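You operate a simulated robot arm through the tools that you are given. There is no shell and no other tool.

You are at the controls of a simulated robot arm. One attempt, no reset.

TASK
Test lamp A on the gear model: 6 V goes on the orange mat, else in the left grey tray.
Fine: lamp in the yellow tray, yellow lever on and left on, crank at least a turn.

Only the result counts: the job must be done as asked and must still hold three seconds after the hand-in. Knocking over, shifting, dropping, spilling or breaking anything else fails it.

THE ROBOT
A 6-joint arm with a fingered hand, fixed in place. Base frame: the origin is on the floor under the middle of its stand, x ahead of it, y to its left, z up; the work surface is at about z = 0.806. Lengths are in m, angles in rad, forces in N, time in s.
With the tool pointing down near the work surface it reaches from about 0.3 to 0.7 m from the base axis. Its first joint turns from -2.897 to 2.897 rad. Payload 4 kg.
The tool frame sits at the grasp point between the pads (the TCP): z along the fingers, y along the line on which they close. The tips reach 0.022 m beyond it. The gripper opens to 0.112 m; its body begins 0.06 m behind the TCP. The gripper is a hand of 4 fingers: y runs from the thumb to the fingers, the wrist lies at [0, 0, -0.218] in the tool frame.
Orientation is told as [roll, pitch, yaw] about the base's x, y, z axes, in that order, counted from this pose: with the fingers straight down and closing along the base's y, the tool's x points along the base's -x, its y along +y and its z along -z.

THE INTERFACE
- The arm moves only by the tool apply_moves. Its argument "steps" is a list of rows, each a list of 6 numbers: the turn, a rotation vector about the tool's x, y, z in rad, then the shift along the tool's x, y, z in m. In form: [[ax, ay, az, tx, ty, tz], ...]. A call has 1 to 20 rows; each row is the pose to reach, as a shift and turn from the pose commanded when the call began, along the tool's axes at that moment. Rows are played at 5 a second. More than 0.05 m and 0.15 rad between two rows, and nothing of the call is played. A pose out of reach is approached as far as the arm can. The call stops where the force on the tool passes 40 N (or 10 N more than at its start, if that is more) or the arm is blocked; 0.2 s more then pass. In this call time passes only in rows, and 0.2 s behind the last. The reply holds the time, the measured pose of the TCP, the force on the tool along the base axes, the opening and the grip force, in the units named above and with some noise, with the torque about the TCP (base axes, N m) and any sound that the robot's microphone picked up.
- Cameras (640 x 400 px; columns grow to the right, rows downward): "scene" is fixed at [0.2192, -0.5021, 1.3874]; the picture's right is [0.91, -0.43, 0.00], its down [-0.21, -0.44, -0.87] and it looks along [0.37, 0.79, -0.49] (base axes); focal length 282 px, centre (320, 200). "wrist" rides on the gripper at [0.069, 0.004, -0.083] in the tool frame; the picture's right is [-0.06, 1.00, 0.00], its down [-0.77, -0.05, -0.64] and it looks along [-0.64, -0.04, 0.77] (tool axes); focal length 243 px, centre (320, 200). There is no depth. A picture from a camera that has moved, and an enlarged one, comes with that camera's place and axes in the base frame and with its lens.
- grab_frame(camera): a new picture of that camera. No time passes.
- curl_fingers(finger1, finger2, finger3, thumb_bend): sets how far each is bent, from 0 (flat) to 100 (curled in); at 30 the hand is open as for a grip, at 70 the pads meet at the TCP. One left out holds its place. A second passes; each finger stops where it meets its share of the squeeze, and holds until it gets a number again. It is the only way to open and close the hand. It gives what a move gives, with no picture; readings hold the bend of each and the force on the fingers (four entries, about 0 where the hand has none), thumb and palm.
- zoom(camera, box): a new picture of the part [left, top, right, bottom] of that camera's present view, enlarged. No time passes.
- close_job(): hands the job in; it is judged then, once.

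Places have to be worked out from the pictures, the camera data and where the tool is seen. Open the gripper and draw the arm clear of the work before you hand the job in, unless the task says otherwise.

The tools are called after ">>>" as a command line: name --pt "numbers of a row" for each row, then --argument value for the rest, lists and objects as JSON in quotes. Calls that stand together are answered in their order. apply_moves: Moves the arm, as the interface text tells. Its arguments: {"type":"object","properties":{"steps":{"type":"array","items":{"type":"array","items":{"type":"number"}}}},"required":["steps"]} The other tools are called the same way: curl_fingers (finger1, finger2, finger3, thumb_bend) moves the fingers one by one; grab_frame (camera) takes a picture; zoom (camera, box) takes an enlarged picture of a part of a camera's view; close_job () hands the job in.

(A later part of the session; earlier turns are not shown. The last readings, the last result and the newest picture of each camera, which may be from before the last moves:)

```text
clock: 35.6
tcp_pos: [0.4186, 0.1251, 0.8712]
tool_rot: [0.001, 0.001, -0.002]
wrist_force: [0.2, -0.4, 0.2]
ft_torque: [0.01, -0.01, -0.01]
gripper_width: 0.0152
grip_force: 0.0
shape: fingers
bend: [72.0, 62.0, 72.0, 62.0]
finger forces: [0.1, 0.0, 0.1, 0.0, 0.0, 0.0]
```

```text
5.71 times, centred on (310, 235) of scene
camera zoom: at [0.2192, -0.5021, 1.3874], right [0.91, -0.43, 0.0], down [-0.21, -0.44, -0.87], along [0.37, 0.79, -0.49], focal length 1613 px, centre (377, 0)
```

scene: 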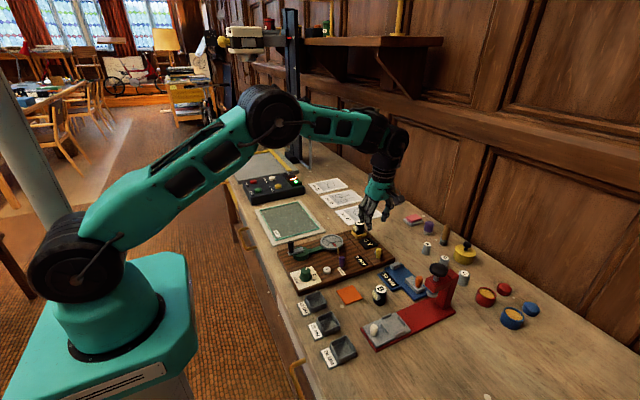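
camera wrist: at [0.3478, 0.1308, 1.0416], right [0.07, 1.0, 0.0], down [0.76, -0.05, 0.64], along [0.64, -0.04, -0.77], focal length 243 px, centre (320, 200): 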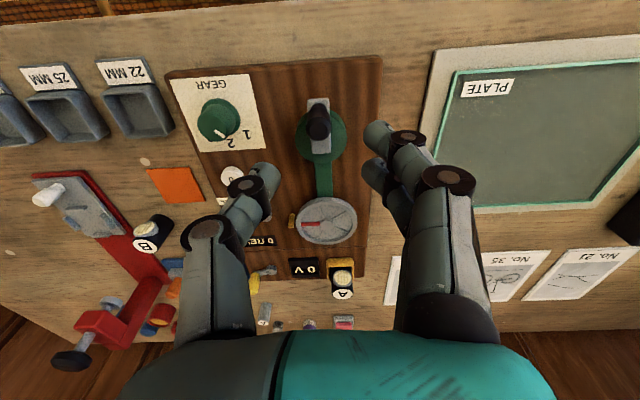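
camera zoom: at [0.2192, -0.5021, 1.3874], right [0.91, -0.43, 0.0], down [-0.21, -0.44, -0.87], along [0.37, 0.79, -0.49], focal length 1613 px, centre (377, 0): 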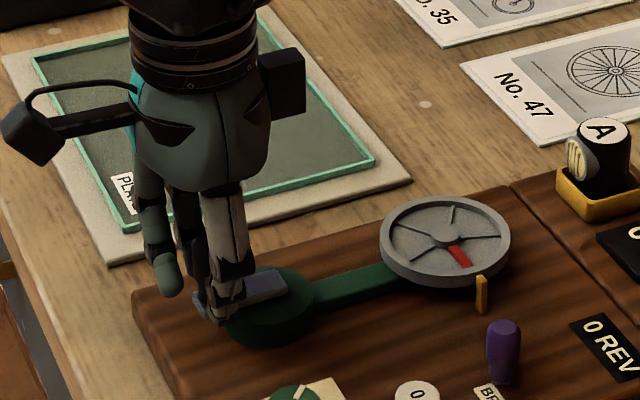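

The handle is caged with no contact force. I test the crank clockwise for the first 40° along the circle.

>>> apply_moves --pt "0 0 0 -0.0004 0.0048 0" --pt "0 0 0 -0.0017 0.0094 0" --pt "0 0 0 -0.0037 0.0138 0" --pt "0 0 0 -0.0065 0.0177 0"

>>> zoom --camera "wrist" --box '[200, 80, 440, 260]'

>>> zoom --camera "scene" --box '[270, 200, 390, 290]'

```text
clock: 36.6
tcp_pos: [0.4245, 0.1429, 0.8706]
tool_rot: [0.001, -0.001, -0.003]
wrist_force: [0.9, -0.3, 0.8]
ft_torque: [0.0, -0.02, 0.03]
gripper_width: 0.0151
grip_force: 0.1
shape: fingers
bend: [72.0, 62.0, 72.0, 62.0]
finger forces: [0.1, 0.0, 0.0, 0.1, 0.1, 0.0]
```

```text
2.22 times, centred on (320, 170) of wrist
camera zoom: at [0.3545, 0.1472, 0.9545], right [0.07, 1.0, 0.0], down [0.77, -0.05, 0.64], along [0.64, -0.04, -0.77], focal length 539 px, centre (320, 267)
```

zoom: 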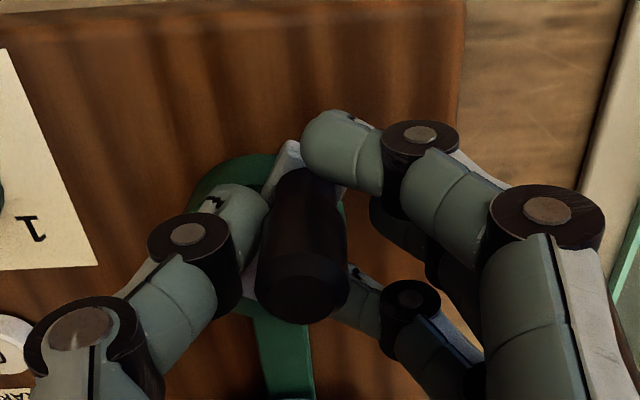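

```text
4.44 times, centred on (330, 245) of scene
camera zoom: at [0.2192, -0.5021, 1.3874], right [0.91, -0.43, 0.0], down [-0.21, -0.44, -0.87], along [0.37, 0.79, -0.49], focal length 1254 px, centre (276, 0)
```

zoom: 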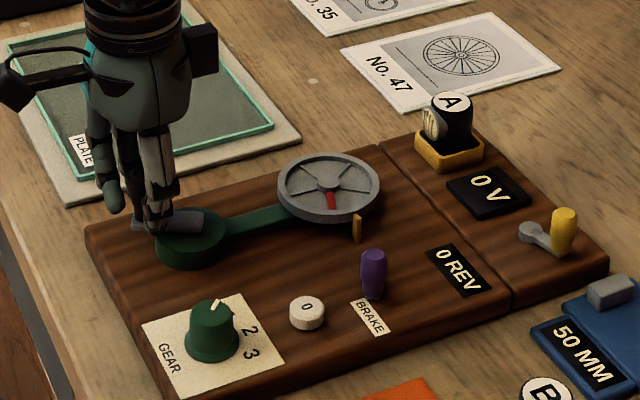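

The crank turns freely, and the flywheel's red mark has moved, so the brake is off. I continue to about 166° and check clearance to the flywheel.

>>> apply_moves --pt "0 0 0 -0.0065 0.0057 0" --pt "0 0 0 -0.0144 0.0091 0" --pt "0 0 0 -0.023 0.0098 0" --pt "0 0 0 -0.0314 0.0079 0" --pt "0 0 0 -0.0388 0.0034 0" --pt "0 0 0 -0.0445 -0.0031 0" --pt "0 0 0 -0.0479 -0.011 0"

>>> zoom --camera "wrist" --box '[200, 80, 440, 260]'

>>> zoom --camera "scene" --box '[270, 200, 390, 290]'

```text
clock: 37.4
tcp_pos: [0.4368, 0.1511, 0.8685]
tool_rot: [-0.004, 0.024, -0.002]
wrist_force: [-7.1, -0.7, 3.9]
ft_torque: [-0.12, 0.19, -0.26]
gripper_width: 0.0171
grip_force: 5.8
shape: fingers
bend: [72.0, 62.0, 72.0, 61.0]
finger forces: [0.0, 0.0, 0.9, 0.0, 10.6, 0.0]
stopped in row 3: the force on the tool passed its limit at 47 N (the readings are from after the stop); the commanded pose is now the measured one
```

```text
2.22 times, centred on (320, 170) of wrist
camera zoom: at [0.3675, 0.1559, 0.9538], right [0.06, 1.0, -0.01], down [0.78, -0.05, 0.62], along [0.62, -0.05, -0.78], focal length 539 px, centre (320, 267)
```

zoom: 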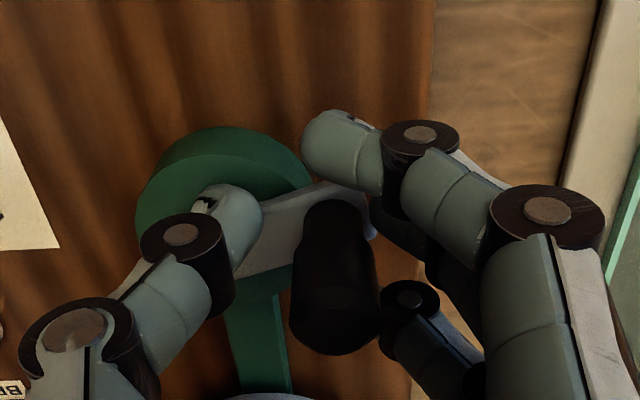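

```text
4.44 times, centred on (330, 245) of scene
camera zoom: at [0.2192, -0.5021, 1.3874], right [0.91, -0.43, 0.0], down [-0.21, -0.44, -0.87], along [0.37, 0.79, -0.49], focal length 1254 px, centre (276, 0)
```

zoom: 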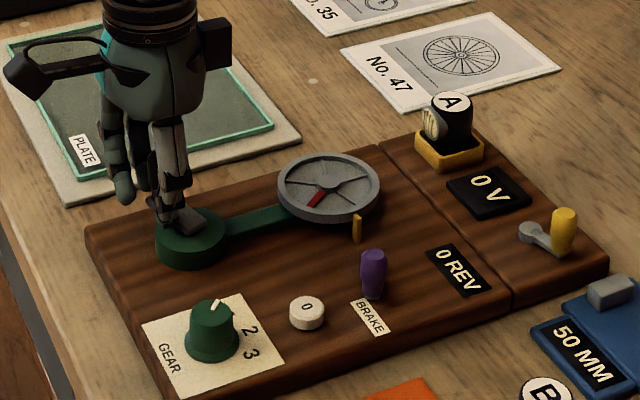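

The thumb tip caught on the crank's arm: the hand is about a centimetre too low. I raise it and undo the small tilt.

>>> apply_moves --pt "0 0 0 0 0 -0.005" --pt "-0.004 -0.024 0 0 0 -0.011" --pt "-0.004 -0.024 0 0 0 -0.013"

>>> zoom --camera "wrist" --box '[200, 80, 440, 260]'

>>> zoom --camera "scene" --box '[275, 205, 345, 265]'

```text
clock: 38.2
tcp_pos: [0.437, 0.1518, 0.8809]
tool_rot: [0.0, -0.004, 0.001]
wrist_force: [-0.1, 0.0, -0.3]
ft_torque: [-0.02, 0.03, 0.03]
gripper_width: 0.0153
grip_force: 0.0
shape: fingers
bend: [72.0, 62.0, 72.0, 62.0]
finger forces: [0.0, 0.0, 0.0, 0.1, 0.1, 0.0]
```

```text
2.22 times, centred on (320, 170) of wrist
camera zoom: at [0.3667, 0.1559, 0.9651], right [0.06, 1.0, 0.0], down [0.76, -0.05, 0.64], along [0.64, -0.04, -0.76], focal length 539 px, centre (320, 267)
```

zoom: 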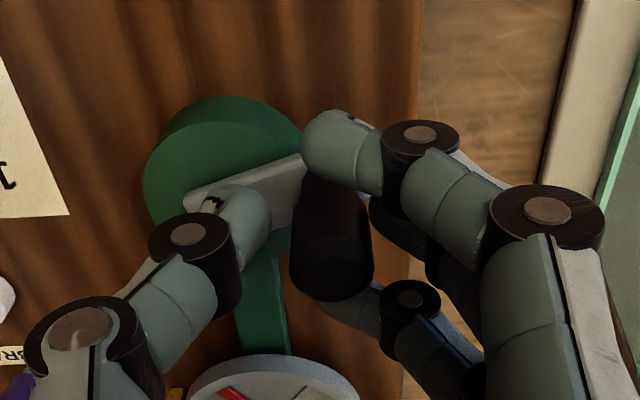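

```text
6.67 times, centred on (310, 235) of scene
camera zoom: at [0.2192, -0.5021, 1.3874], right [0.91, -0.43, 0.0], down [-0.21, -0.44, -0.87], along [0.37, 0.79, -0.49], focal length 1882 px, centre (387, -33)
```

zoom: 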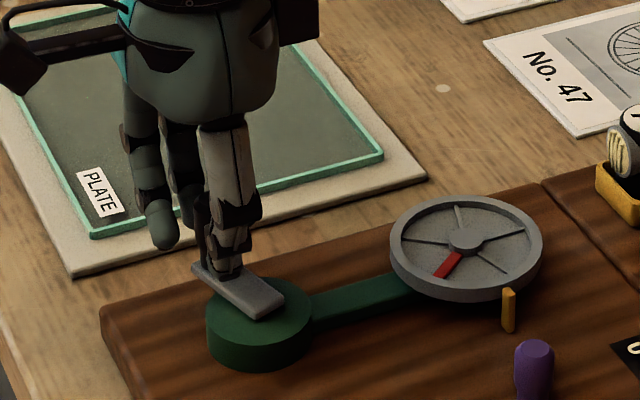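

The handle is still caged and the hand is now clear of the arm (TCP z 0.881). The handle's position suggests a radius of about 29 mm, so I continue with the updated circle in shorter moves.

>>> apply_moves --pt "0 0 0 -0.0055 0.0018 0" --pt "0 0 0 -0.013 0.0021 0" --pt "0 0 0 -0.0204 0.0005 0" --pt "0 0 0 -0.0271 -0.003 0"

>>> zoom --camera "wrist" --box '[200, 80, 440, 260]'

>>> zoom --camera "scene" --box '[275, 205, 375, 275]'

```text
clock: 39.2
tcp_pos: [0.4656, 0.1484, 0.881]
tool_rot: [-0.001, -0.001, 0.002]
wrist_force: [0.1, 0.5, 1.4]
ft_torque: [0.03, 0.02, -0.01]
gripper_width: 0.0154
grip_force: 0.0
shape: fingers
bend: [72.0, 61.0, 72.0, 62.0]
finger forces: [0.1, 0.7, 0.1, 0.1, 0.0, 0.0]
```

```text
2.22 times, centred on (320, 170) of wrist
camera zoom: at [0.3938, 0.1531, 0.9656], right [0.06, 1.0, 0.0], down [0.76, -0.05, 0.64], along [0.64, -0.04, -0.77], focal length 539 px, centre (320, 267)
```

zoom: 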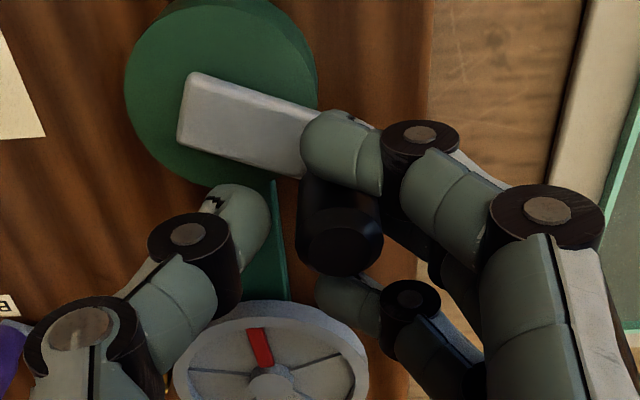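

```text
5.71 times, centred on (325, 240) of scene
camera zoom: at [0.2192, -0.5021, 1.3874], right [0.91, -0.43, 0.0], down [-0.21, -0.44, -0.87], along [0.37, 0.79, -0.49], focal length 1613 px, centre (291, -29)
```

zoom: 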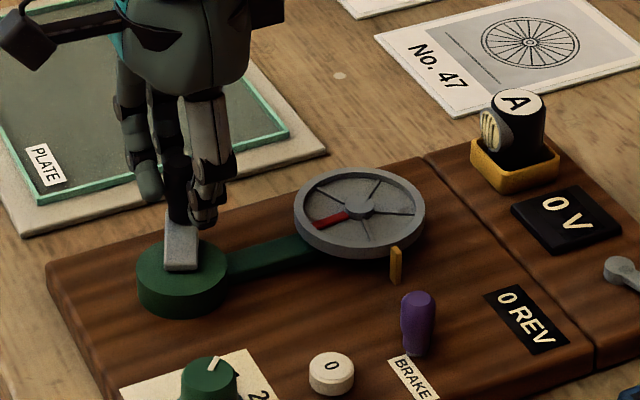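

The crank and flywheel turn together, and the handle trails against finger 1 as expected. I continue the circle to about 215°.

>>> apply_moves --pt "0 0 0 -0.0056 -0.0052 0" --pt "0 0 0 -0.0097 -0.0115 0" --pt "0 0 0 -0.012 -0.0188 0" --pt "0 0 0 -0.0123 -0.0263 0" --pt "0 0 0 -0.0107 -0.0337 0" --pt "0 0 0 -0.0072 -0.0404 0"

>>> zoom --camera "wrist" --box '[200, 80, 440, 260]'

>>> zoom --camera "scene" --box '[275, 205, 375, 275]'

```text
clock: 40.6
tcp_pos: [0.47, 0.1087, 0.8819]
tool_rot: [-0.001, 0.0, 0.0]
wrist_force: [1.2, -0.2, 0.5]
ft_torque: [-0.04, 0.01, -0.01]
gripper_width: 0.0153
grip_force: 0.1
shape: fingers
bend: [72.0, 62.0, 72.0, 62.0]
finger forces: [0.1, 0.0, 0.0, 0.0, 0.0, 0.0]
```

```text
2.22 times, centred on (320, 170) of wrist
camera zoom: at [0.4006, 0.1124, 0.9655], right [0.06, 1.0, 0.0], down [0.76, -0.05, 0.64], along [0.64, -0.04, -0.77], focal length 539 px, centre (320, 267)
```

zoom: 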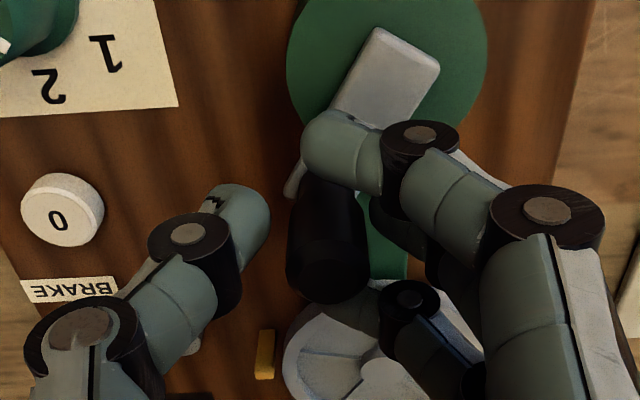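

```text
5.71 times, centred on (325, 240) of scene
camera zoom: at [0.2192, -0.5021, 1.3874], right [0.91, -0.43, 0.0], down [-0.21, -0.44, -0.87], along [0.37, 0.79, -0.49], focal length 1613 px, centre (291, -29)
```

zoom: 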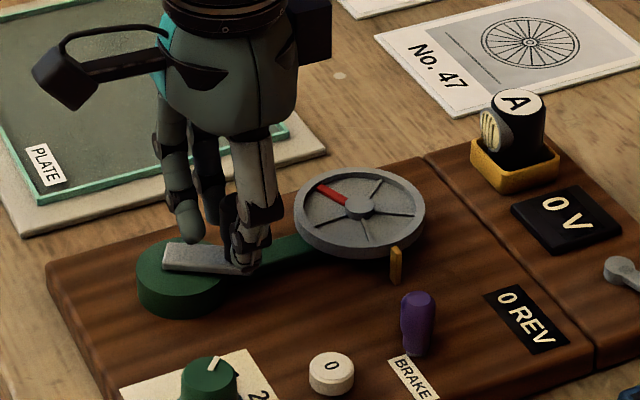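

Halfway around with negligible force. I continue to about 290°, keeping the thumb clear of the gear knob.

>>> apply_moves --pt "0 0 0 0.0052 -0.0056 0" --pt "0 0 0 0.0115 -0.0097 0" --pt "0 0 0 0.0188 -0.012 0" --pt "0 0 0 0.0263 -0.0123 0" --pt "0 0 0 0.0337 -0.0107 0"

>>> zoom --camera "wrist" --box '[200, 80, 440, 260]'

>>> zoom --camera "scene" --box '[275, 205, 375, 275]'

```text
clock: 41.8
tcp_pos: [0.4379, 0.0978, 0.8813]
tool_rot: [0.001, -0.002, 0.0]
wrist_force: [-0.4, 0.2, 0.1]
ft_torque: [0.01, 0.01, 0.0]
gripper_width: 0.0156
grip_force: 0.3
shape: fingers
bend: [72.0, 62.0, 72.0, 62.0]
finger forces: [0.0, 0.1, 0.1, 0.0, 0.1, 0.1]
```

```text
2.22 times, centred on (320, 170) of wrist
camera zoom: at [0.3672, 0.1024, 0.9654], right [0.06, 1.0, 0.0], down [0.76, -0.05, 0.64], along [0.64, -0.04, -0.77], focal length 539 px, centre (320, 267)
```

zoom: 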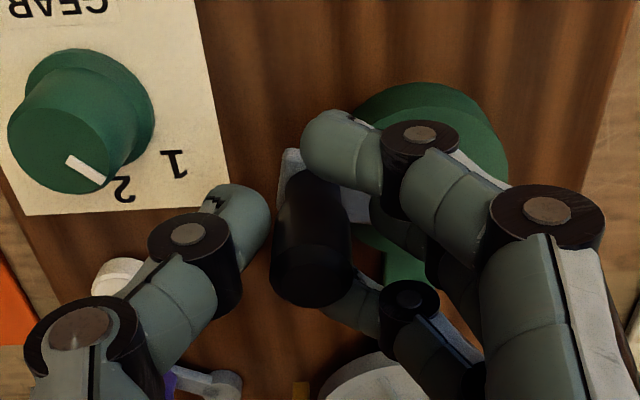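

```text
5.71 times, centred on (325, 240) of scene
camera zoom: at [0.2192, -0.5021, 1.3874], right [0.91, -0.43, 0.0], down [-0.21, -0.44, -0.87], along [0.37, 0.79, -0.49], focal length 1613 px, centre (291, -29)
```

zoom: 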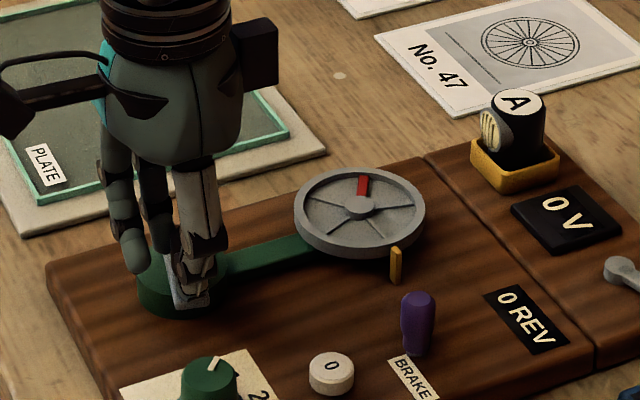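

Still free. The flywheel turns at roughly 0.7 of the crank, so I'll keep going past a full turn and read the displays.

>>> apply_moves --pt "0 0 0 0.0067 0.0035 0" --pt "0 0 0 0.0123 0.0087 0" --pt "0 0 0 0.0164 0.015 0" --pt "0 0 0 0.0187 0.0223 0" --pt "0 0 0 0.019 0.0298 0" --pt "0 0 0 0.0174 0.0372 0"

>>> zoom --camera "wrist" --box '[200, 80, 440, 260]'

>>> zoom --camera "scene" --box '[275, 205, 395, 275]'

```text
clock: 43.2
tcp_pos: [0.421, 0.1356, 0.8814]
tool_rot: [0.001, -0.004, 0.001]
wrist_force: [0.0, -0.6, -0.2]
ft_torque: [-0.04, 0.01, 0.01]
gripper_width: 0.0151
grip_force: 0.1
shape: fingers
bend: [72.0, 62.0, 72.0, 62.0]
finger forces: [0.0, 0.0, 0.1, 0.0, 0.1, 0.0]
```

```text
2.22 times, centred on (320, 170) of wrist
camera zoom: at [0.3501, 0.1391, 0.9648], right [0.06, 1.0, 0.0], down [0.76, -0.05, 0.64], along [0.64, -0.04, -0.77], focal length 539 px, centre (320, 267)
```

zoom: 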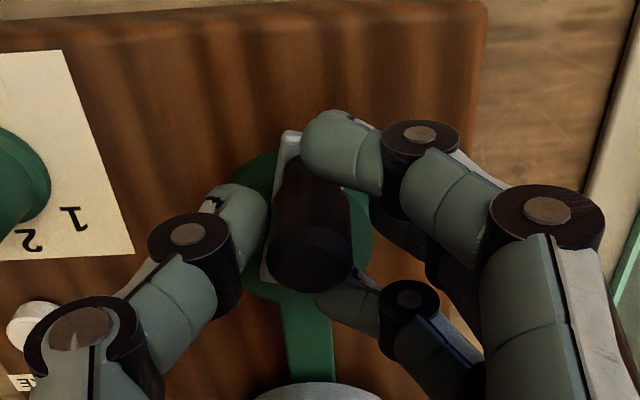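

```text
5.33 times, centred on (335, 240) of scene
camera zoom: at [0.2192, -0.5021, 1.3874], right [0.91, -0.43, 0.0], down [-0.21, -0.44, -0.87], along [0.37, 0.79, -0.49], focal length 1506 px, centre (240, -13)
```

zoom: 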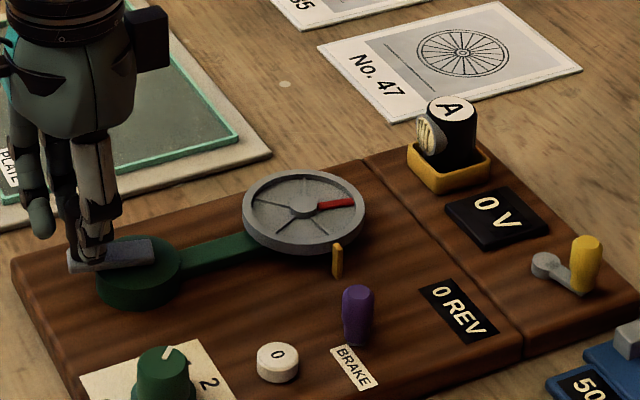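

The crank has done a full turn, the flywheel about 270°, and the displays still read 0. I continue another 165° so the flywheel completes its turn too.

>>> apply_moves --pt "0 0 0 -0.0035 0.0067 0" --pt "0 0 0 -0.0087 0.0123 0" --pt "0 0 0 -0.015 0.0164 0" --pt "0 0 0 -0.0223 0.0187 0" --pt "0 0 0 -0.0298 0.019 0" --pt "0 0 0 -0.0372 0.0174 0" --pt "0 0 0 -0.0439 0.0139 0" --pt "0 0 0 -0.0495 0.0087 0" --pt "0 0 0 -0.0536 0.0024 0" --pt "0 0 0 -0.0559 -0.0049 0" --pt "0 0 0 -0.0562 -0.0124 0"

>>> zoom --camera "wrist" --box '[200, 80, 440, 260]'

>>> zoom --camera "scene" --box '[275, 205, 395, 275]'

```text
clock: 45.6
tcp_pos: [0.4771, 0.1229, 0.882]
tool_rot: [-0.001, -0.001, 0.0]
wrist_force: [-0.4, 1.0, 0.0]
ft_torque: [0.02, -0.01, 0.01]
gripper_width: 0.0154
grip_force: 0.1
shape: fingers
bend: [72.0, 62.0, 72.0, 62.0]
finger forces: [0.0, 0.1, 0.0, 0.0, 0.0, 0.0]
```

```text
2.22 times, centred on (320, 170) of wrist
camera zoom: at [0.4058, 0.1265, 0.9653], right [0.06, 1.0, 0.0], down [0.76, -0.05, 0.64], along [0.64, -0.04, -0.77], focal length 539 px, centre (320, 267)
```

zoom: 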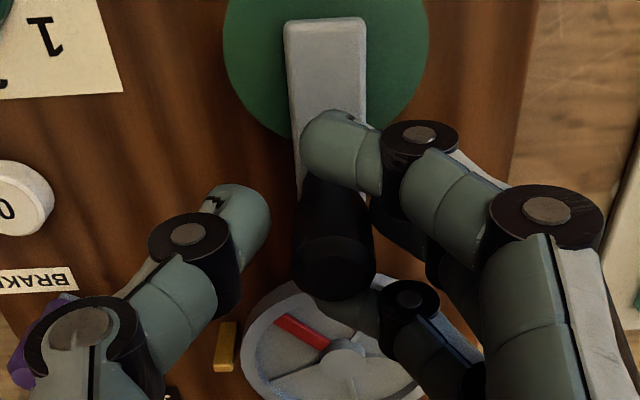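

```text
5.33 times, centred on (335, 240) of scene
camera zoom: at [0.2192, -0.5021, 1.3874], right [0.91, -0.43, 0.0], down [-0.21, -0.44, -0.87], along [0.37, 0.79, -0.49], focal length 1506 px, centre (240, -13)
```

zoom: 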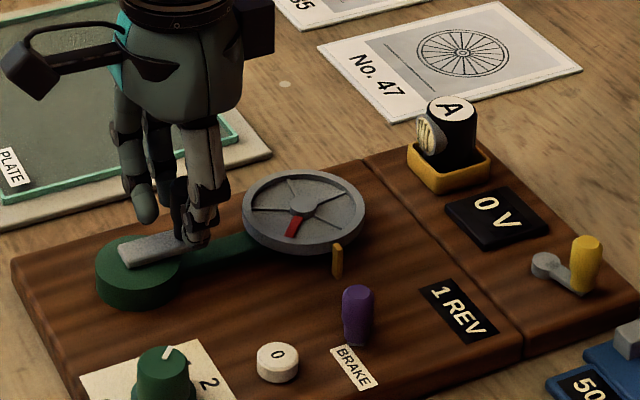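

The counter now reads 1 REV, but the voltmeter still shows 0 V. I continue cranking another half turn and look again before suspecting the lever or the lamp seating.

>>> apply_moves --pt "0 0 0 0.0016 -0.0074 0" --pt "0 0 0 0.0051 -0.0141 0" --pt "0 0 0 0.0103 -0.0197 0" --pt "0 0 0 0.0166 -0.0238 0" --pt "0 0 0 0.0239 -0.0261 0" --pt "0 0 0 0.0314 -0.0264 0" --pt "0 0 0 0.0388 -0.0248 0" --pt "0 0 0 0.0455 -0.0213 0" --pt "0 0 0 0.0511 -0.0161 0" --pt "0 0 0 0.0552 -0.0098 0" --pt "0 0 0 0.0575 -0.0025 0" --pt "0 0 0 0.0578 0.005 0"

>>> zoom --camera "scene" --box '[275, 205, 395, 275]'

>>> zoom --camera "wrist" --box '[200, 80, 440, 260]'

```text
clock: 48.2
tcp_pos: [0.4195, 0.1267, 0.8812]
tool_rot: [0.001, -0.003, 0.002]
wrist_force: [0.4, 0.2, -0.2]
ft_torque: [0.0, 0.02, -0.01]
gripper_width: 0.0154
grip_force: 0.1
shape: fingers
bend: [72.0, 62.0, 72.0, 62.0]
finger forces: [0.1, 0.0, 0.0, 0.0, 0.1, 0.1]
```

```text
5.33 times, centred on (335, 240) of scene
camera zoom: at [0.2192, -0.5021, 1.3874], right [0.91, -0.43, 0.0], down [-0.21, -0.44, -0.87], along [0.37, 0.79, -0.49], focal length 1506 px, centre (240, -13)
```

zoom: 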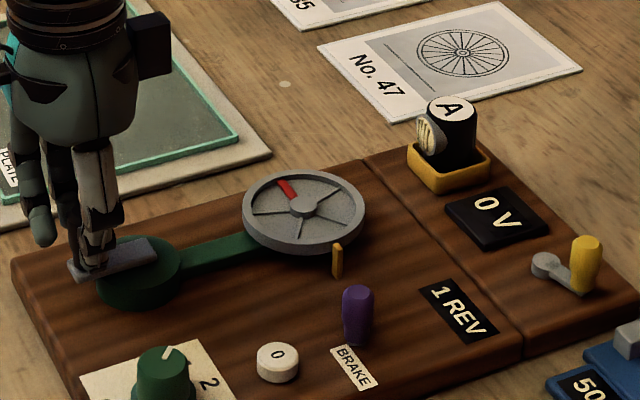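

```text
2.22 times, centred on (320, 170) of wrist
camera zoom: at [0.3482, 0.1319, 0.9652], right [0.06, 1.0, 0.0], down [0.76, -0.05, 0.64], along [0.64, -0.04, -0.77], focal length 539 px, centre (320, 267)
```

zoom: 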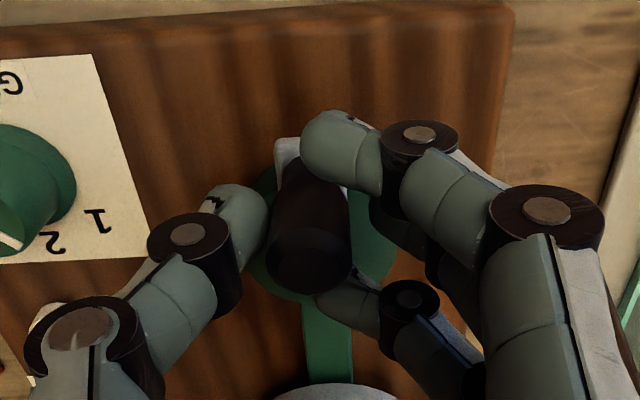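

Two crank turns, 1 REV, still 0 V, and the lamp's top height (about z 0.866) fits it sitting on the tray floor. The wrist view after the push put the lever only about 9° past centre against 25° before, so it may not be fully on. I lift off the crank to check it.

>>> apply_moves --pt "0 0 0 0 0 -0.01" --pt "0 0 0 0 0 -0.03" --pt "0 0 0 0 0 -0.055" --pt "0 0 0 0 0 -0.08"

>>> curl_fingers --finger1 55 --finger2 55 --finger3 55 --thumb_bend 45

>>> zoom --camera "scene" --box '[345, 222, 401, 262]'

>>> zoom --camera "scene" --box '[275, 205, 375, 275]'

```text
clock: 49.2
tcp_pos: [0.4201, 0.1272, 0.9622]
tool_rot: [0.001, 0.0, -0.001]
wrist_force: [-0.1, 0.0, 0.3]
ft_torque: [0.02, 0.02, -0.01]
gripper_width: 0.0154
grip_force: 0.0
shape: fingers
bend: [72.0, 62.0, 72.0, 62.0]
finger forces: [0.0, 0.0, 0.0, 0.0, 0.0, 0.0]
```

```text
clock: 50.2
tcp_pos: [0.4188, 0.1259, 0.9622]
tool_rot: [0.001, -0.002, 0.001]
wrist_force: [-0.4, -0.2, 0.6]
ft_torque: [0.03, 0.0, 0.0]
gripper_width: 0.0567
grip_force: 0.1
shape: fingers
bend: [55.0, 55.0, 55.0, 45.0]
finger forces: [0.0, 0.0, 0.0, 0.0, 0.0, 0.1]
```

```text
10.00 times, centred on (373, 242) of scene
camera zoom: at [0.2192, -0.5021, 1.3874], right [0.91, -0.43, 0.0], down [-0.21, -0.44, -0.87], along [0.37, 0.79, -0.49], focal length 2823 px, centre (-210, -220)
```

zoom: 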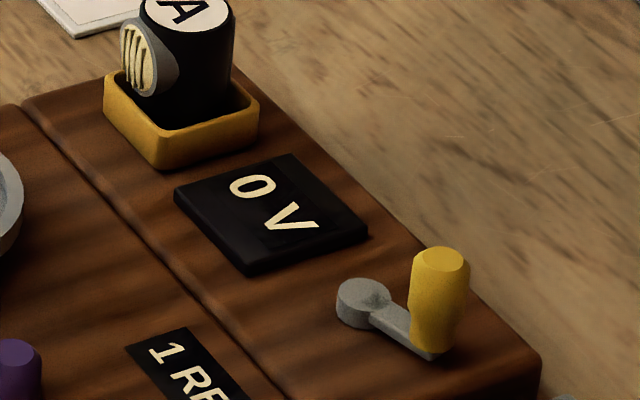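

```text
5.71 times, centred on (325, 240) of scene
camera zoom: at [0.2192, -0.5021, 1.3874], right [0.91, -0.43, 0.0], down [-0.21, -0.44, -0.87], along [0.37, 0.79, -0.49], focal length 1613 px, centre (291, -29)
```

zoom: 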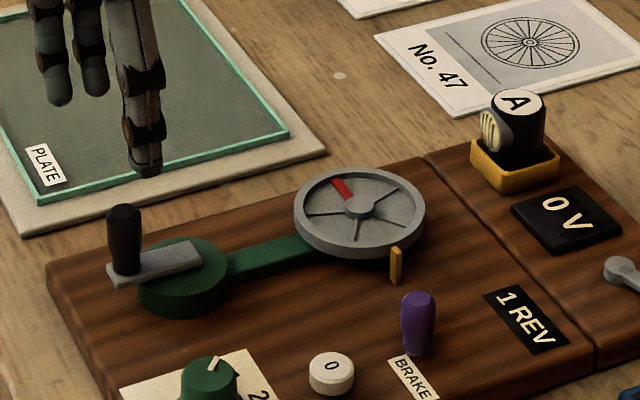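

The lever's arm looks only about 10–15° past centre. I return to the earlier viewing pose by the lever to compare it with the picture before the push.

>>> apply_moves --pt "0 0 -0.133 -0.0254 -0.0102 0" --pt "0 0 -0.267 -0.0509 -0.0203 0" --pt "0 0 -0.401 -0.0763 -0.0305 0" --pt "0 0 -0.535 -0.1018 -0.0407 0" --pt "0 0 -0.668 -0.1272 -0.0508 0" --pt "0 0 -0.802 -0.1527 -0.061 0" --pt "0 0 -0.936 -0.1781 -0.0712 0" --pt "0 0 -1.069 -0.2036 -0.0813 0" --pt "0 0 -1.203 -0.229 -0.0915 0"

>>> grab_frame --camera "wrist"

>>> zoom --camera "wrist" --box '[260, 50, 360, 130]'

```text
clock: 52.2
tcp_pos: [0.6484, 0.0361, 0.9615]
tool_rot: [-0.002, 0.0, 1.205]
wrist_force: [-0.1, -0.1, -0.6]
ft_torque: [0.02, -0.02, -0.03]
gripper_width: 0.0571
grip_force: 0.1
shape: fingers
bend: [55.0, 55.0, 55.0, 45.0]
finger forces: [0.1, 0.1, 0.0, 0.0, 0.0, 0.1]
```

```text
taken
camera wrist: at [0.6174, -0.0277, 1.0459], right [-0.91, 0.42, 0.0], down [0.32, 0.7, 0.64], along [0.27, 0.58, -0.77], focal length 243 px, centre (320, 200)
```

wrist: 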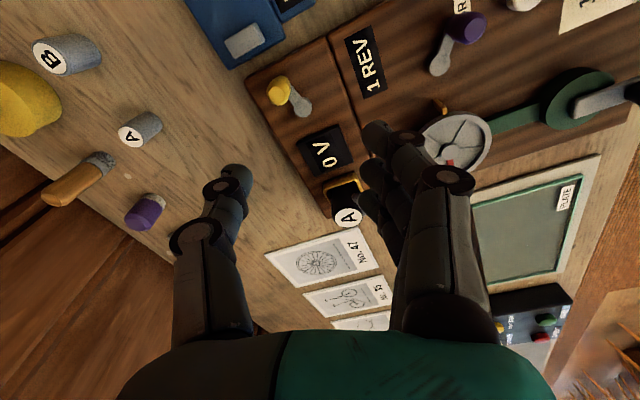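

```text
5.00 times, centred on (310, 90) of wrist
camera zoom: at [0.6174, -0.0277, 1.0459], right [-0.91, 0.42, 0.0], down [0.32, 0.7, 0.64], along [0.27, 0.58, -0.77], focal length 1213 px, centre (370, 750)
```

zoom: 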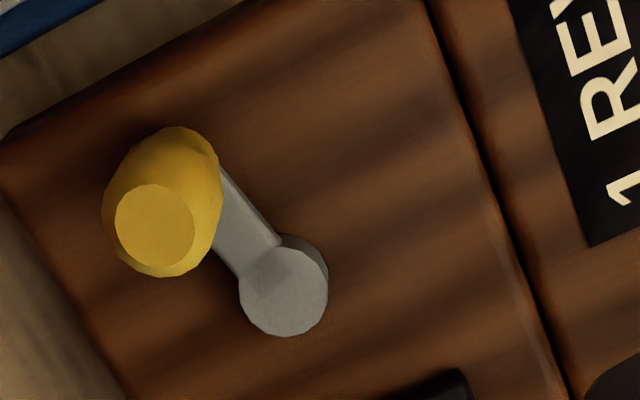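

The pictures show the lever went from about 27° on the robot's side to only about 15° past centre, so it likely isn't fully on. I'll push it further with the fingers curled a bit more.

>>> curl_fingers --finger1 62 --finger2 62 --finger3 42 --thumb_bend 45

>>> apply_moves --pt "0 0 0 0.008 -0.01 0.0" --pt "0 0 0 0.0152 -0.02 0.015" --pt "0 0 0 0.0152 -0.02 0.035" --pt "0 0 0 0.0152 -0.02 0.055"

>>> zoom --camera "wrist" --box '[200, 80, 440, 240]'

```text
clock: 53.2
tcp_pos: [0.6477, 0.0361, 0.9621]
tool_rot: [-0.002, 0.0, 1.204]
wrist_force: [-0.9, 0.2, 0.2]
ft_torque: [0.02, -0.02, 0.02]
gripper_width: 0.0486
grip_force: 0.0
shape: fingers
bend: [62.0, 62.0, 42.0, 45.0]
finger forces: [0.0, 0.0, 0.1, 0.0, 0.0, 0.0]
```

```text
clock: 54.2
tcp_pos: [0.662, 0.0139, 0.9058]
tool_rot: [0.0, 0.0, 1.202]
wrist_force: [0.8, 0.3, -0.6]
ft_torque: [0.01, -0.01, -0.01]
gripper_width: 0.0484
grip_force: 0.0
shape: fingers
bend: [62.0, 62.0, 42.0, 45.0]
finger forces: [0.0, 0.1, 0.0, 0.1, 0.0, 0.0]
```

```text
2.50 times, centred on (320, 160) of wrist
camera zoom: at [0.6309, -0.0487, 0.9904], right [-0.91, 0.42, 0.0], down [0.32, 0.7, 0.64], along [0.27, 0.58, -0.77], focal length 606 px, centre (320, 300)
```

zoom: 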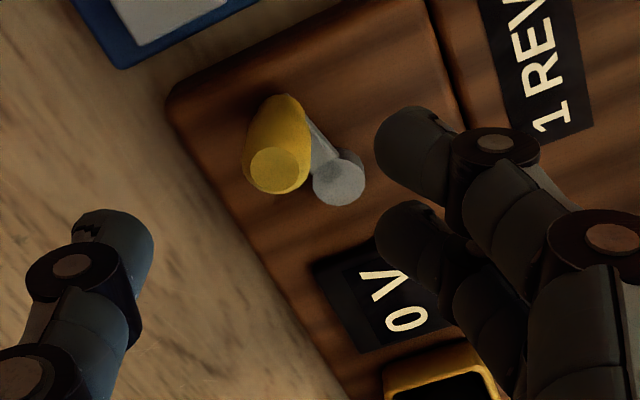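

The knob is between finger 1/2 and the thumb. I descend and then push toward +x.

>>> apply_moves --pt "0 0 0 0 0 0.02" --pt "0 0 0 0 0 0.036" --pt "0 0 0 0 0 0.048"

>>> apply_moves --pt "0 0 0 -0.0018 -0.0047 0" --pt "0 0 0 -0.0036 -0.0093 0" --pt "0 0 0 -0.0054 -0.014 0" --pt "0 0 0 -0.0072 -0.0187 0" --pt "0 0 0 -0.009 -0.0233 0"

>>> zoom --camera "wrist" --box '[200, 80, 440, 240]'

>>> zoom --camera "scene" --box '[345, 217, 415, 267]'

```text
clock: 55.0
tcp_pos: [0.6626, 0.0151, 0.8573]
tool_rot: [-0.002, 0.0, 1.202]
wrist_force: [-0.3, -0.6, 0.2]
ft_torque: [-0.04, 0.02, -0.04]
gripper_width: 0.0484
grip_force: 0.0
shape: fingers
bend: [62.0, 62.0, 42.0, 45.0]
finger forces: [0.1, 0.0, 0.0, 0.0, 0.0, 0.0]
```

```text
clock: 56.2
tcp_pos: [0.6866, 0.0138, 0.8583]
tool_rot: [-0.001, 0.0, 1.203]
wrist_force: [-1.9, 0.8, 1.2]
ft_torque: [0.02, 0.05, 0.04]
gripper_width: 0.0481
grip_force: 1.0
shape: fingers
bend: [62.0, 60.0, 42.0, 45.0]
finger forces: [0.0, 1.7, 0.0, 0.1, 0.1, 0.0]
```

```text
2.50 times, centred on (320, 160) of wrist
camera zoom: at [0.6556, -0.0492, 0.9428], right [-0.91, 0.42, 0.0], down [0.32, 0.7, 0.64], along [0.27, 0.58, -0.77], focal length 606 px, centre (320, 300)
```

zoom: 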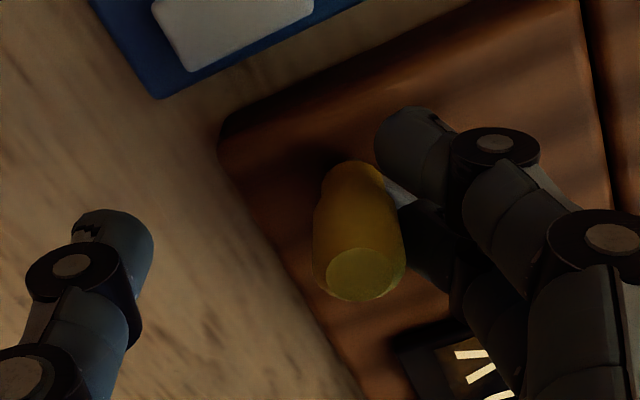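

```text
8.00 times, centred on (380, 242) of scene
camera zoom: at [0.2192, -0.5021, 1.3874], right [0.91, -0.43, 0.0], down [-0.21, -0.44, -0.87], along [0.37, 0.79, -0.49], focal length 2258 px, centre (-160, -136)
```

zoom: 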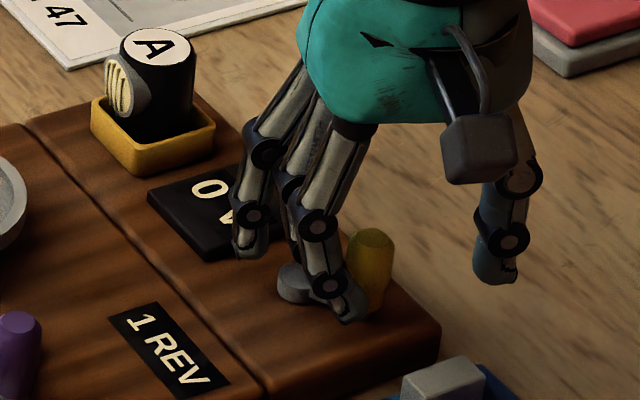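

Finger 2 is now pressing at 1.7 N. I push a little more to see whether the lever moves on or meets a stop.

>>> apply_moves --pt "0 0 0 -0.0011 -0.0028 0" --pt "0 0 0 -0.0022 -0.0056 0" --pt "0 0 0 -0.0033 -0.0084 0"

>>> zoom --camera "wrist" --box '[200, 80, 440, 240]'

>>> zoom --camera "scene" --box '[345, 217, 415, 267]'

```text
clock: 57.0
tcp_pos: [0.6943, 0.0137, 0.859]
tool_rot: [0.0, -0.001, 1.204]
wrist_force: [-6.3, -1.0, 1.2]
ft_torque: [-0.01, 0.17, 0.01]
gripper_width: 0.0509
grip_force: 4.1
shape: fingers
bend: [60.0, 57.0, 42.0, 45.0]
finger forces: [3.7, 3.5, 0.0, 0.0, 0.0, 0.0]
```

```text
2.50 times, centred on (320, 160) of wrist
camera zoom: at [0.664, -0.049, 0.9431], right [-0.91, 0.42, 0.0], down [0.32, 0.7, 0.64], along [0.27, 0.58, -0.77], focal length 606 px, centre (320, 300)
```

zoom: 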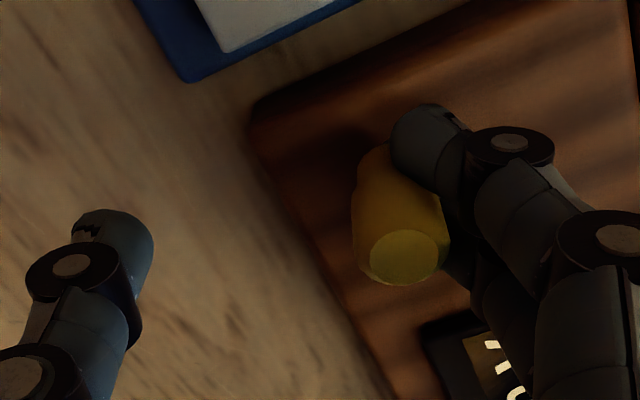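

```text
8.00 times, centred on (380, 242) of scene
camera zoom: at [0.2192, -0.5021, 1.3874], right [0.91, -0.43, 0.0], down [-0.21, -0.44, -0.87], along [0.37, 0.79, -0.49], focal length 2258 px, centre (-160, -136)
```

zoom: 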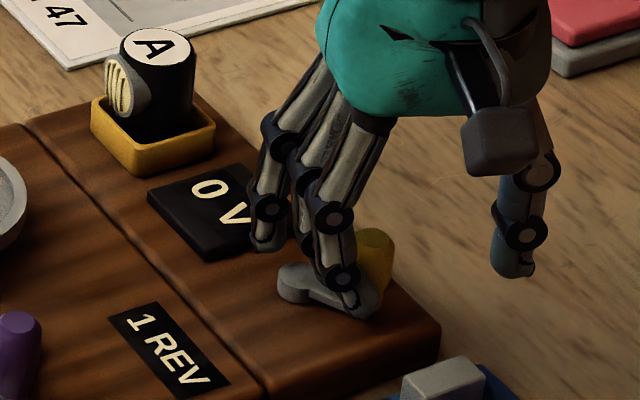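

The finger force rises without further knob movement, so the lever is against its end stop. I back off, rise, and compare its angle with the earlier picture.

>>> apply_moves --pt "0 0 0 0.002 0.006 0" --pt "0 0 0 0.005 0.012 0" --pt "0 0 0 0.006 0.014 -0.02" --pt "0 0 0 0.006 0.014 -0.045" --pt "0 0 0 0.006 0.014 -0.075" --pt "0 0 0 0.006 0.014 -0.103"

>>> zoom --camera "wrist" --box '[260, 50, 460, 190]'

>>> zoom --camera "scene" --box '[345, 222, 401, 262]'

```text
clock: 58.4
tcp_pos: [0.6801, 0.0135, 0.9622]
tool_rot: [-0.001, 0.001, 1.203]
wrist_force: [-0.2, -0.2, -0.1]
ft_torque: [-0.03, -0.02, -0.02]
gripper_width: 0.0484
grip_force: 0.1
shape: fingers
bend: [62.0, 62.0, 42.0, 45.0]
finger forces: [0.0, 0.0, 0.0, 0.0, 0.0, 0.1]
```

```text
2.86 times, centred on (360, 120) of wrist
camera zoom: at [0.6491, -0.0498, 1.046], right [-0.91, 0.42, 0.0], down [0.32, 0.7, 0.64], along [0.27, 0.58, -0.77], focal length 693 px, centre (206, 429)
```

zoom: 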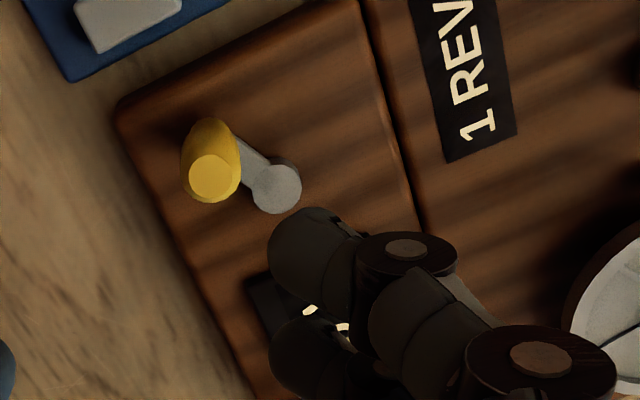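

```text
10.00 times, centred on (373, 242) of scene
camera zoom: at [0.2192, -0.5021, 1.3874], right [0.91, -0.43, 0.0], down [-0.21, -0.44, -0.87], along [0.37, 0.79, -0.49], focal length 2823 px, centre (-210, -220)
```

zoom: 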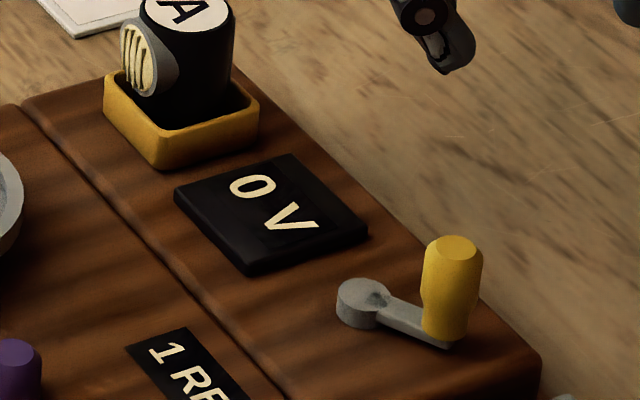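

The lever has moved further, to about 26° past centre, mirroring its start position, so it should now be fully on. I return to the crank, open the hand for the handle, and look.

>>> apply_moves --pt "0 0 0.133 -0.0012 0.0315 0" --pt "0 0 0.267 -0.0025 0.063 0" --pt "0 0 0.401 -0.0038 0.0946 0" --pt "0 0 0.535 -0.005 0.1261 0" --pt "0 0 0.668 -0.0063 0.1576 0" --pt "0 0 0.802 -0.0075 0.1891 0" --pt "0 0 0.936 -0.0088 0.2207 0" --pt "0 0 1.069 -0.01 0.2522 0" --pt "0 0 1.203 -0.0113 0.2837 0"

>>> curl_fingers --finger1 55 --finger2 55 --finger3 42 --thumb_bend 55

>>> zoom --camera "wrist" --box '[270, 80, 390, 180]'

>>> zoom --camera "scene" --box '[275, 205, 395, 275]'

```text
clock: 60.4
tcp_pos: [0.4191, 0.1264, 0.9606]
tool_rot: [0.001, -0.001, -0.003]
wrist_force: [-0.2, -0.2, -0.1]
ft_torque: [0.03, 0.0, 0.0]
gripper_width: 0.0482
grip_force: 0.2
shape: fingers
bend: [62.0, 62.0, 42.0, 45.0]
finger forces: [0.1, 0.0, 0.0, 0.1, 0.1, 0.0]
```

```text
clock: 61.4
tcp_pos: [0.4193, 0.1266, 0.9618]
tool_rot: [0.001, -0.003, 0.002]
wrist_force: [1.3, 0.3, 0.2]
ft_torque: [-0.01, 0.0, -0.03]
gripper_width: 0.0439
grip_force: 0.0
shape: fingers
bend: [55.0, 55.0, 42.0, 55.0]
finger forces: [0.0, 0.1, 0.0, 0.0, 0.0, 0.0]
```

```text
4.00 times, centred on (330, 130) of wrist
camera zoom: at [0.3484, 0.1313, 1.045], right [0.06, 1.0, 0.0], down [0.76, -0.05, 0.64], along [0.64, -0.04, -0.77], focal length 970 px, centre (280, 480)
```

zoom: 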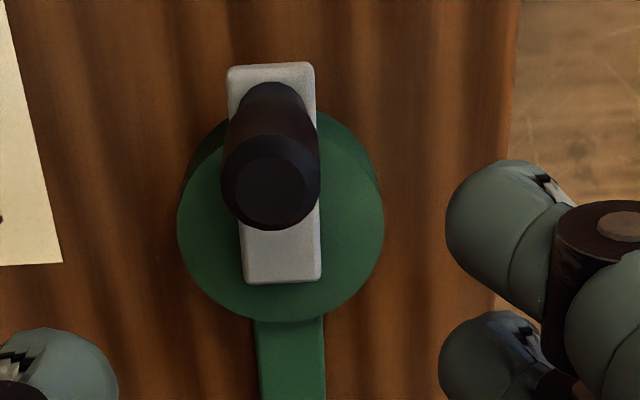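

```text
5.33 times, centred on (335, 240) of scene
camera zoom: at [0.2192, -0.5021, 1.3874], right [0.91, -0.43, 0.0], down [-0.21, -0.44, -0.87], along [0.37, 0.79, -0.49], focal length 1506 px, centre (240, -13)
```

zoom: 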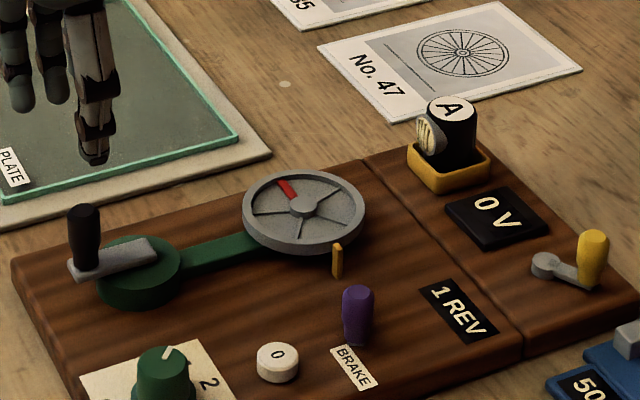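

The handle is right under the hand again. I descend to TCP z≈0.881 and cage it as before.

>>> apply_moves --pt "0 0 0 0.0016 -0.0018 0.02" --pt "0 0 0 0.0016 -0.0018 0.04" --pt "0 0 0 0.0016 -0.0018 0.06" --pt "0 0 0 0.0016 -0.0018 0.08"

>>> curl_fingers --finger2 62 --thumb_bend 62

>>> curl_fingers --finger1 72 --finger3 72

>>> zoom --camera "wrist" --box '[200, 80, 440, 260]'

```text
clock: 62.4
tcp_pos: [0.4179, 0.1249, 0.8803]
tool_rot: [0.0, -0.001, 0.0]
wrist_force: [0.3, -0.4, -1.0]
ft_torque: [-0.01, -0.02, -0.01]
gripper_width: 0.0437
grip_force: 0.0
shape: fingers
bend: [55.0, 55.0, 42.0, 55.0]
finger forces: [0.1, 0.0, 0.0, 0.0, 0.1, 0.0]
```

```text
clock: 63.4
tcp_pos: [0.4166, 0.1256, 0.882]
tool_rot: [0.0, 0.0, -0.002]
wrist_force: [-0.6, -0.1, -0.4]
ft_torque: [0.0, 0.05, -0.02]
gripper_width: 0.0346
grip_force: 0.1
shape: fingers
bend: [55.0, 62.0, 42.0, 62.0]
finger forces: [0.1, 0.1, 0.1, 0.0, 0.0, 0.0]
```

```text
clock: 64.4
tcp_pos: [0.4173, 0.1245, 0.8815]
tool_rot: [0.0, -0.003, 0.001]
wrist_force: [-0.3, 0.7, 0.4]
ft_torque: [0.01, -0.02, 0.0]
gripper_width: 0.0155
grip_force: 0.0
shape: fingers
bend: [72.0, 62.0, 72.0, 62.0]
finger forces: [0.0, 0.0, 0.1, 0.0, 0.0, 0.0]
```

```text
2.22 times, centred on (320, 170) of wrist
camera zoom: at [0.3465, 0.1292, 0.965], right [0.06, 1.0, 0.0], down [0.76, -0.05, 0.64], along [0.64, -0.04, -0.77], focal length 539 px, centre (320, 267)
```

zoom: 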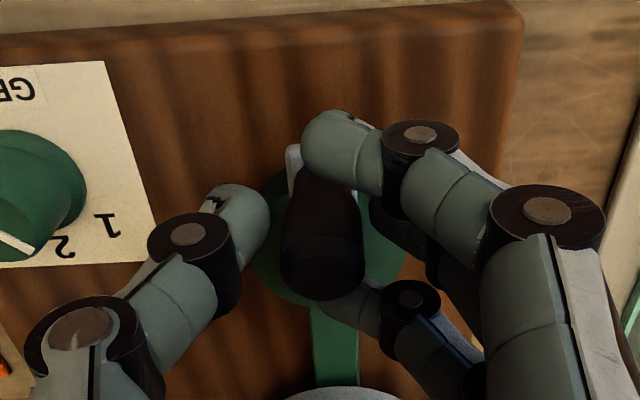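

The handle is caged again at the safe height. I crank one full clockwise turn in a single call.

>>> apply_moves --pt "0 0 0 -0.0022 0.0093 0" --pt "0 0 0 -0.0063 0.0173 0" --pt "0 0 0 -0.0128 0.0238 0" --pt "0 0 0 -0.0208 0.0279 0" --pt "0 0 0 -0.0298 0.0293 0" --pt "0 0 0 -0.0388 0.0279 0" --pt "0 0 0 -0.0468 0.0238 0" --pt "0 0 0 -0.0533 0.0173 0" --pt "0 0 0 -0.0574 0.0093 0" --pt "0 0 0 -0.0588 0.0003 0" --pt "0 0 0 -0.0574 -0.0087 0" --pt "0 0 0 -0.0533 -0.0167 0" --pt "0 0 0 -0.0468 -0.0232 0" --pt "0 0 0 -0.0388 -0.0273 0" --pt "0 0 0 -0.0298 -0.0287 0" --pt "0 0 0 -0.0208 -0.0273 0" --pt "0 0 0 -0.0128 -0.0232 0" --pt "0 0 0 -0.0063 -0.0167 0" --pt "0 0 0 -0.0022 -0.0087 0" --pt "0 0 0 -0.0008 0.0003 0"

>>> zoom --camera "scene" --box '[275, 205, 395, 275]'

>>> zoom --camera "wrist" --box '[200, 80, 440, 260]'

```text
clock: 68.6
tcp_pos: [0.4185, 0.1258, 0.8823]
tool_rot: [0.0, -0.002, 0.0]
wrist_force: [0.0, 0.3, 0.9]
ft_torque: [-0.01, 0.01, 0.0]
gripper_width: 0.0153
grip_force: 0.1
shape: fingers
bend: [72.0, 62.0, 72.0, 62.0]
finger forces: [0.0, 0.0, 0.1, 0.1, 0.0, 0.0]
```

```text
5.33 times, centred on (335, 240) of scene
camera zoom: at [0.2192, -0.5021, 1.3874], right [0.91, -0.43, 0.0], down [-0.21, -0.44, -0.87], along [0.37, 0.79, -0.49], focal length 1506 px, centre (240, -13)
```

zoom: 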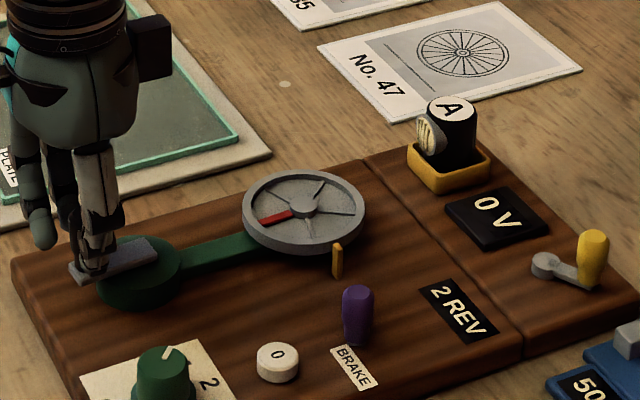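

```text
2.22 times, centred on (320, 170) of wrist
camera zoom: at [0.3475, 0.1294, 0.9652], right [0.06, 1.0, 0.0], down [0.76, -0.05, 0.64], along [0.64, -0.04, -0.77], focal length 539 px, centre (320, 267)
```

zoom: 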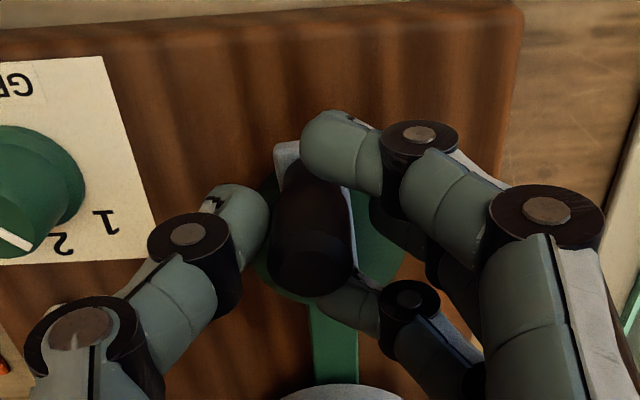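

The counter now reads 2 REV and the voltmeter still shows 0 V. Before trying other causes I check how the lamp sits in the tray.

>>> zoom --camera "scene" --box '[346, 217, 372, 243]'

>>> zoom --camera "scene" --box '[355, 235, 400, 275]'

```text
15.38 times, centred on (359, 230) of scene
camera zoom: at [0.2192, -0.5021, 1.3874], right [0.91, -0.43, 0.0], down [-0.21, -0.44, -0.87], along [0.37, 0.79, -0.49], focal length 4343 px, centre (-280, -262)
```

zoom: 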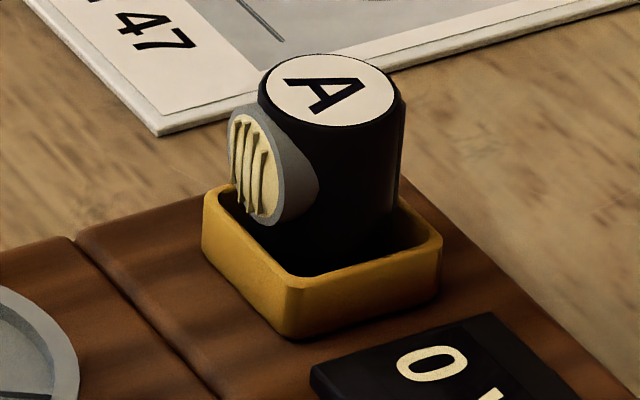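

```text
10.00 times, centred on (378, 255) of scene
camera zoom: at [0.2192, -0.5021, 1.3874], right [0.91, -0.43, 0.0], down [-0.21, -0.44, -0.87], along [0.37, 0.79, -0.49], focal length 2823 px, centre (-255, -350)
```

zoom: 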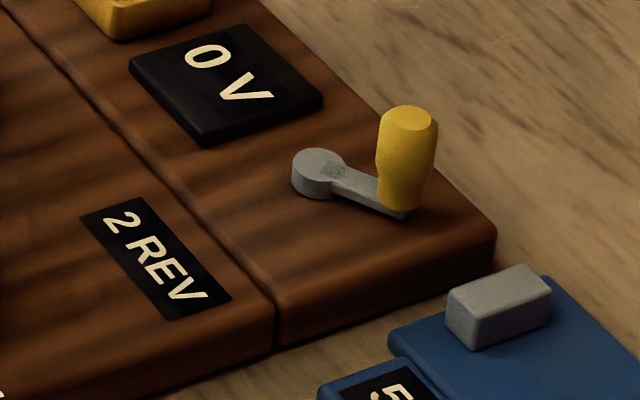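

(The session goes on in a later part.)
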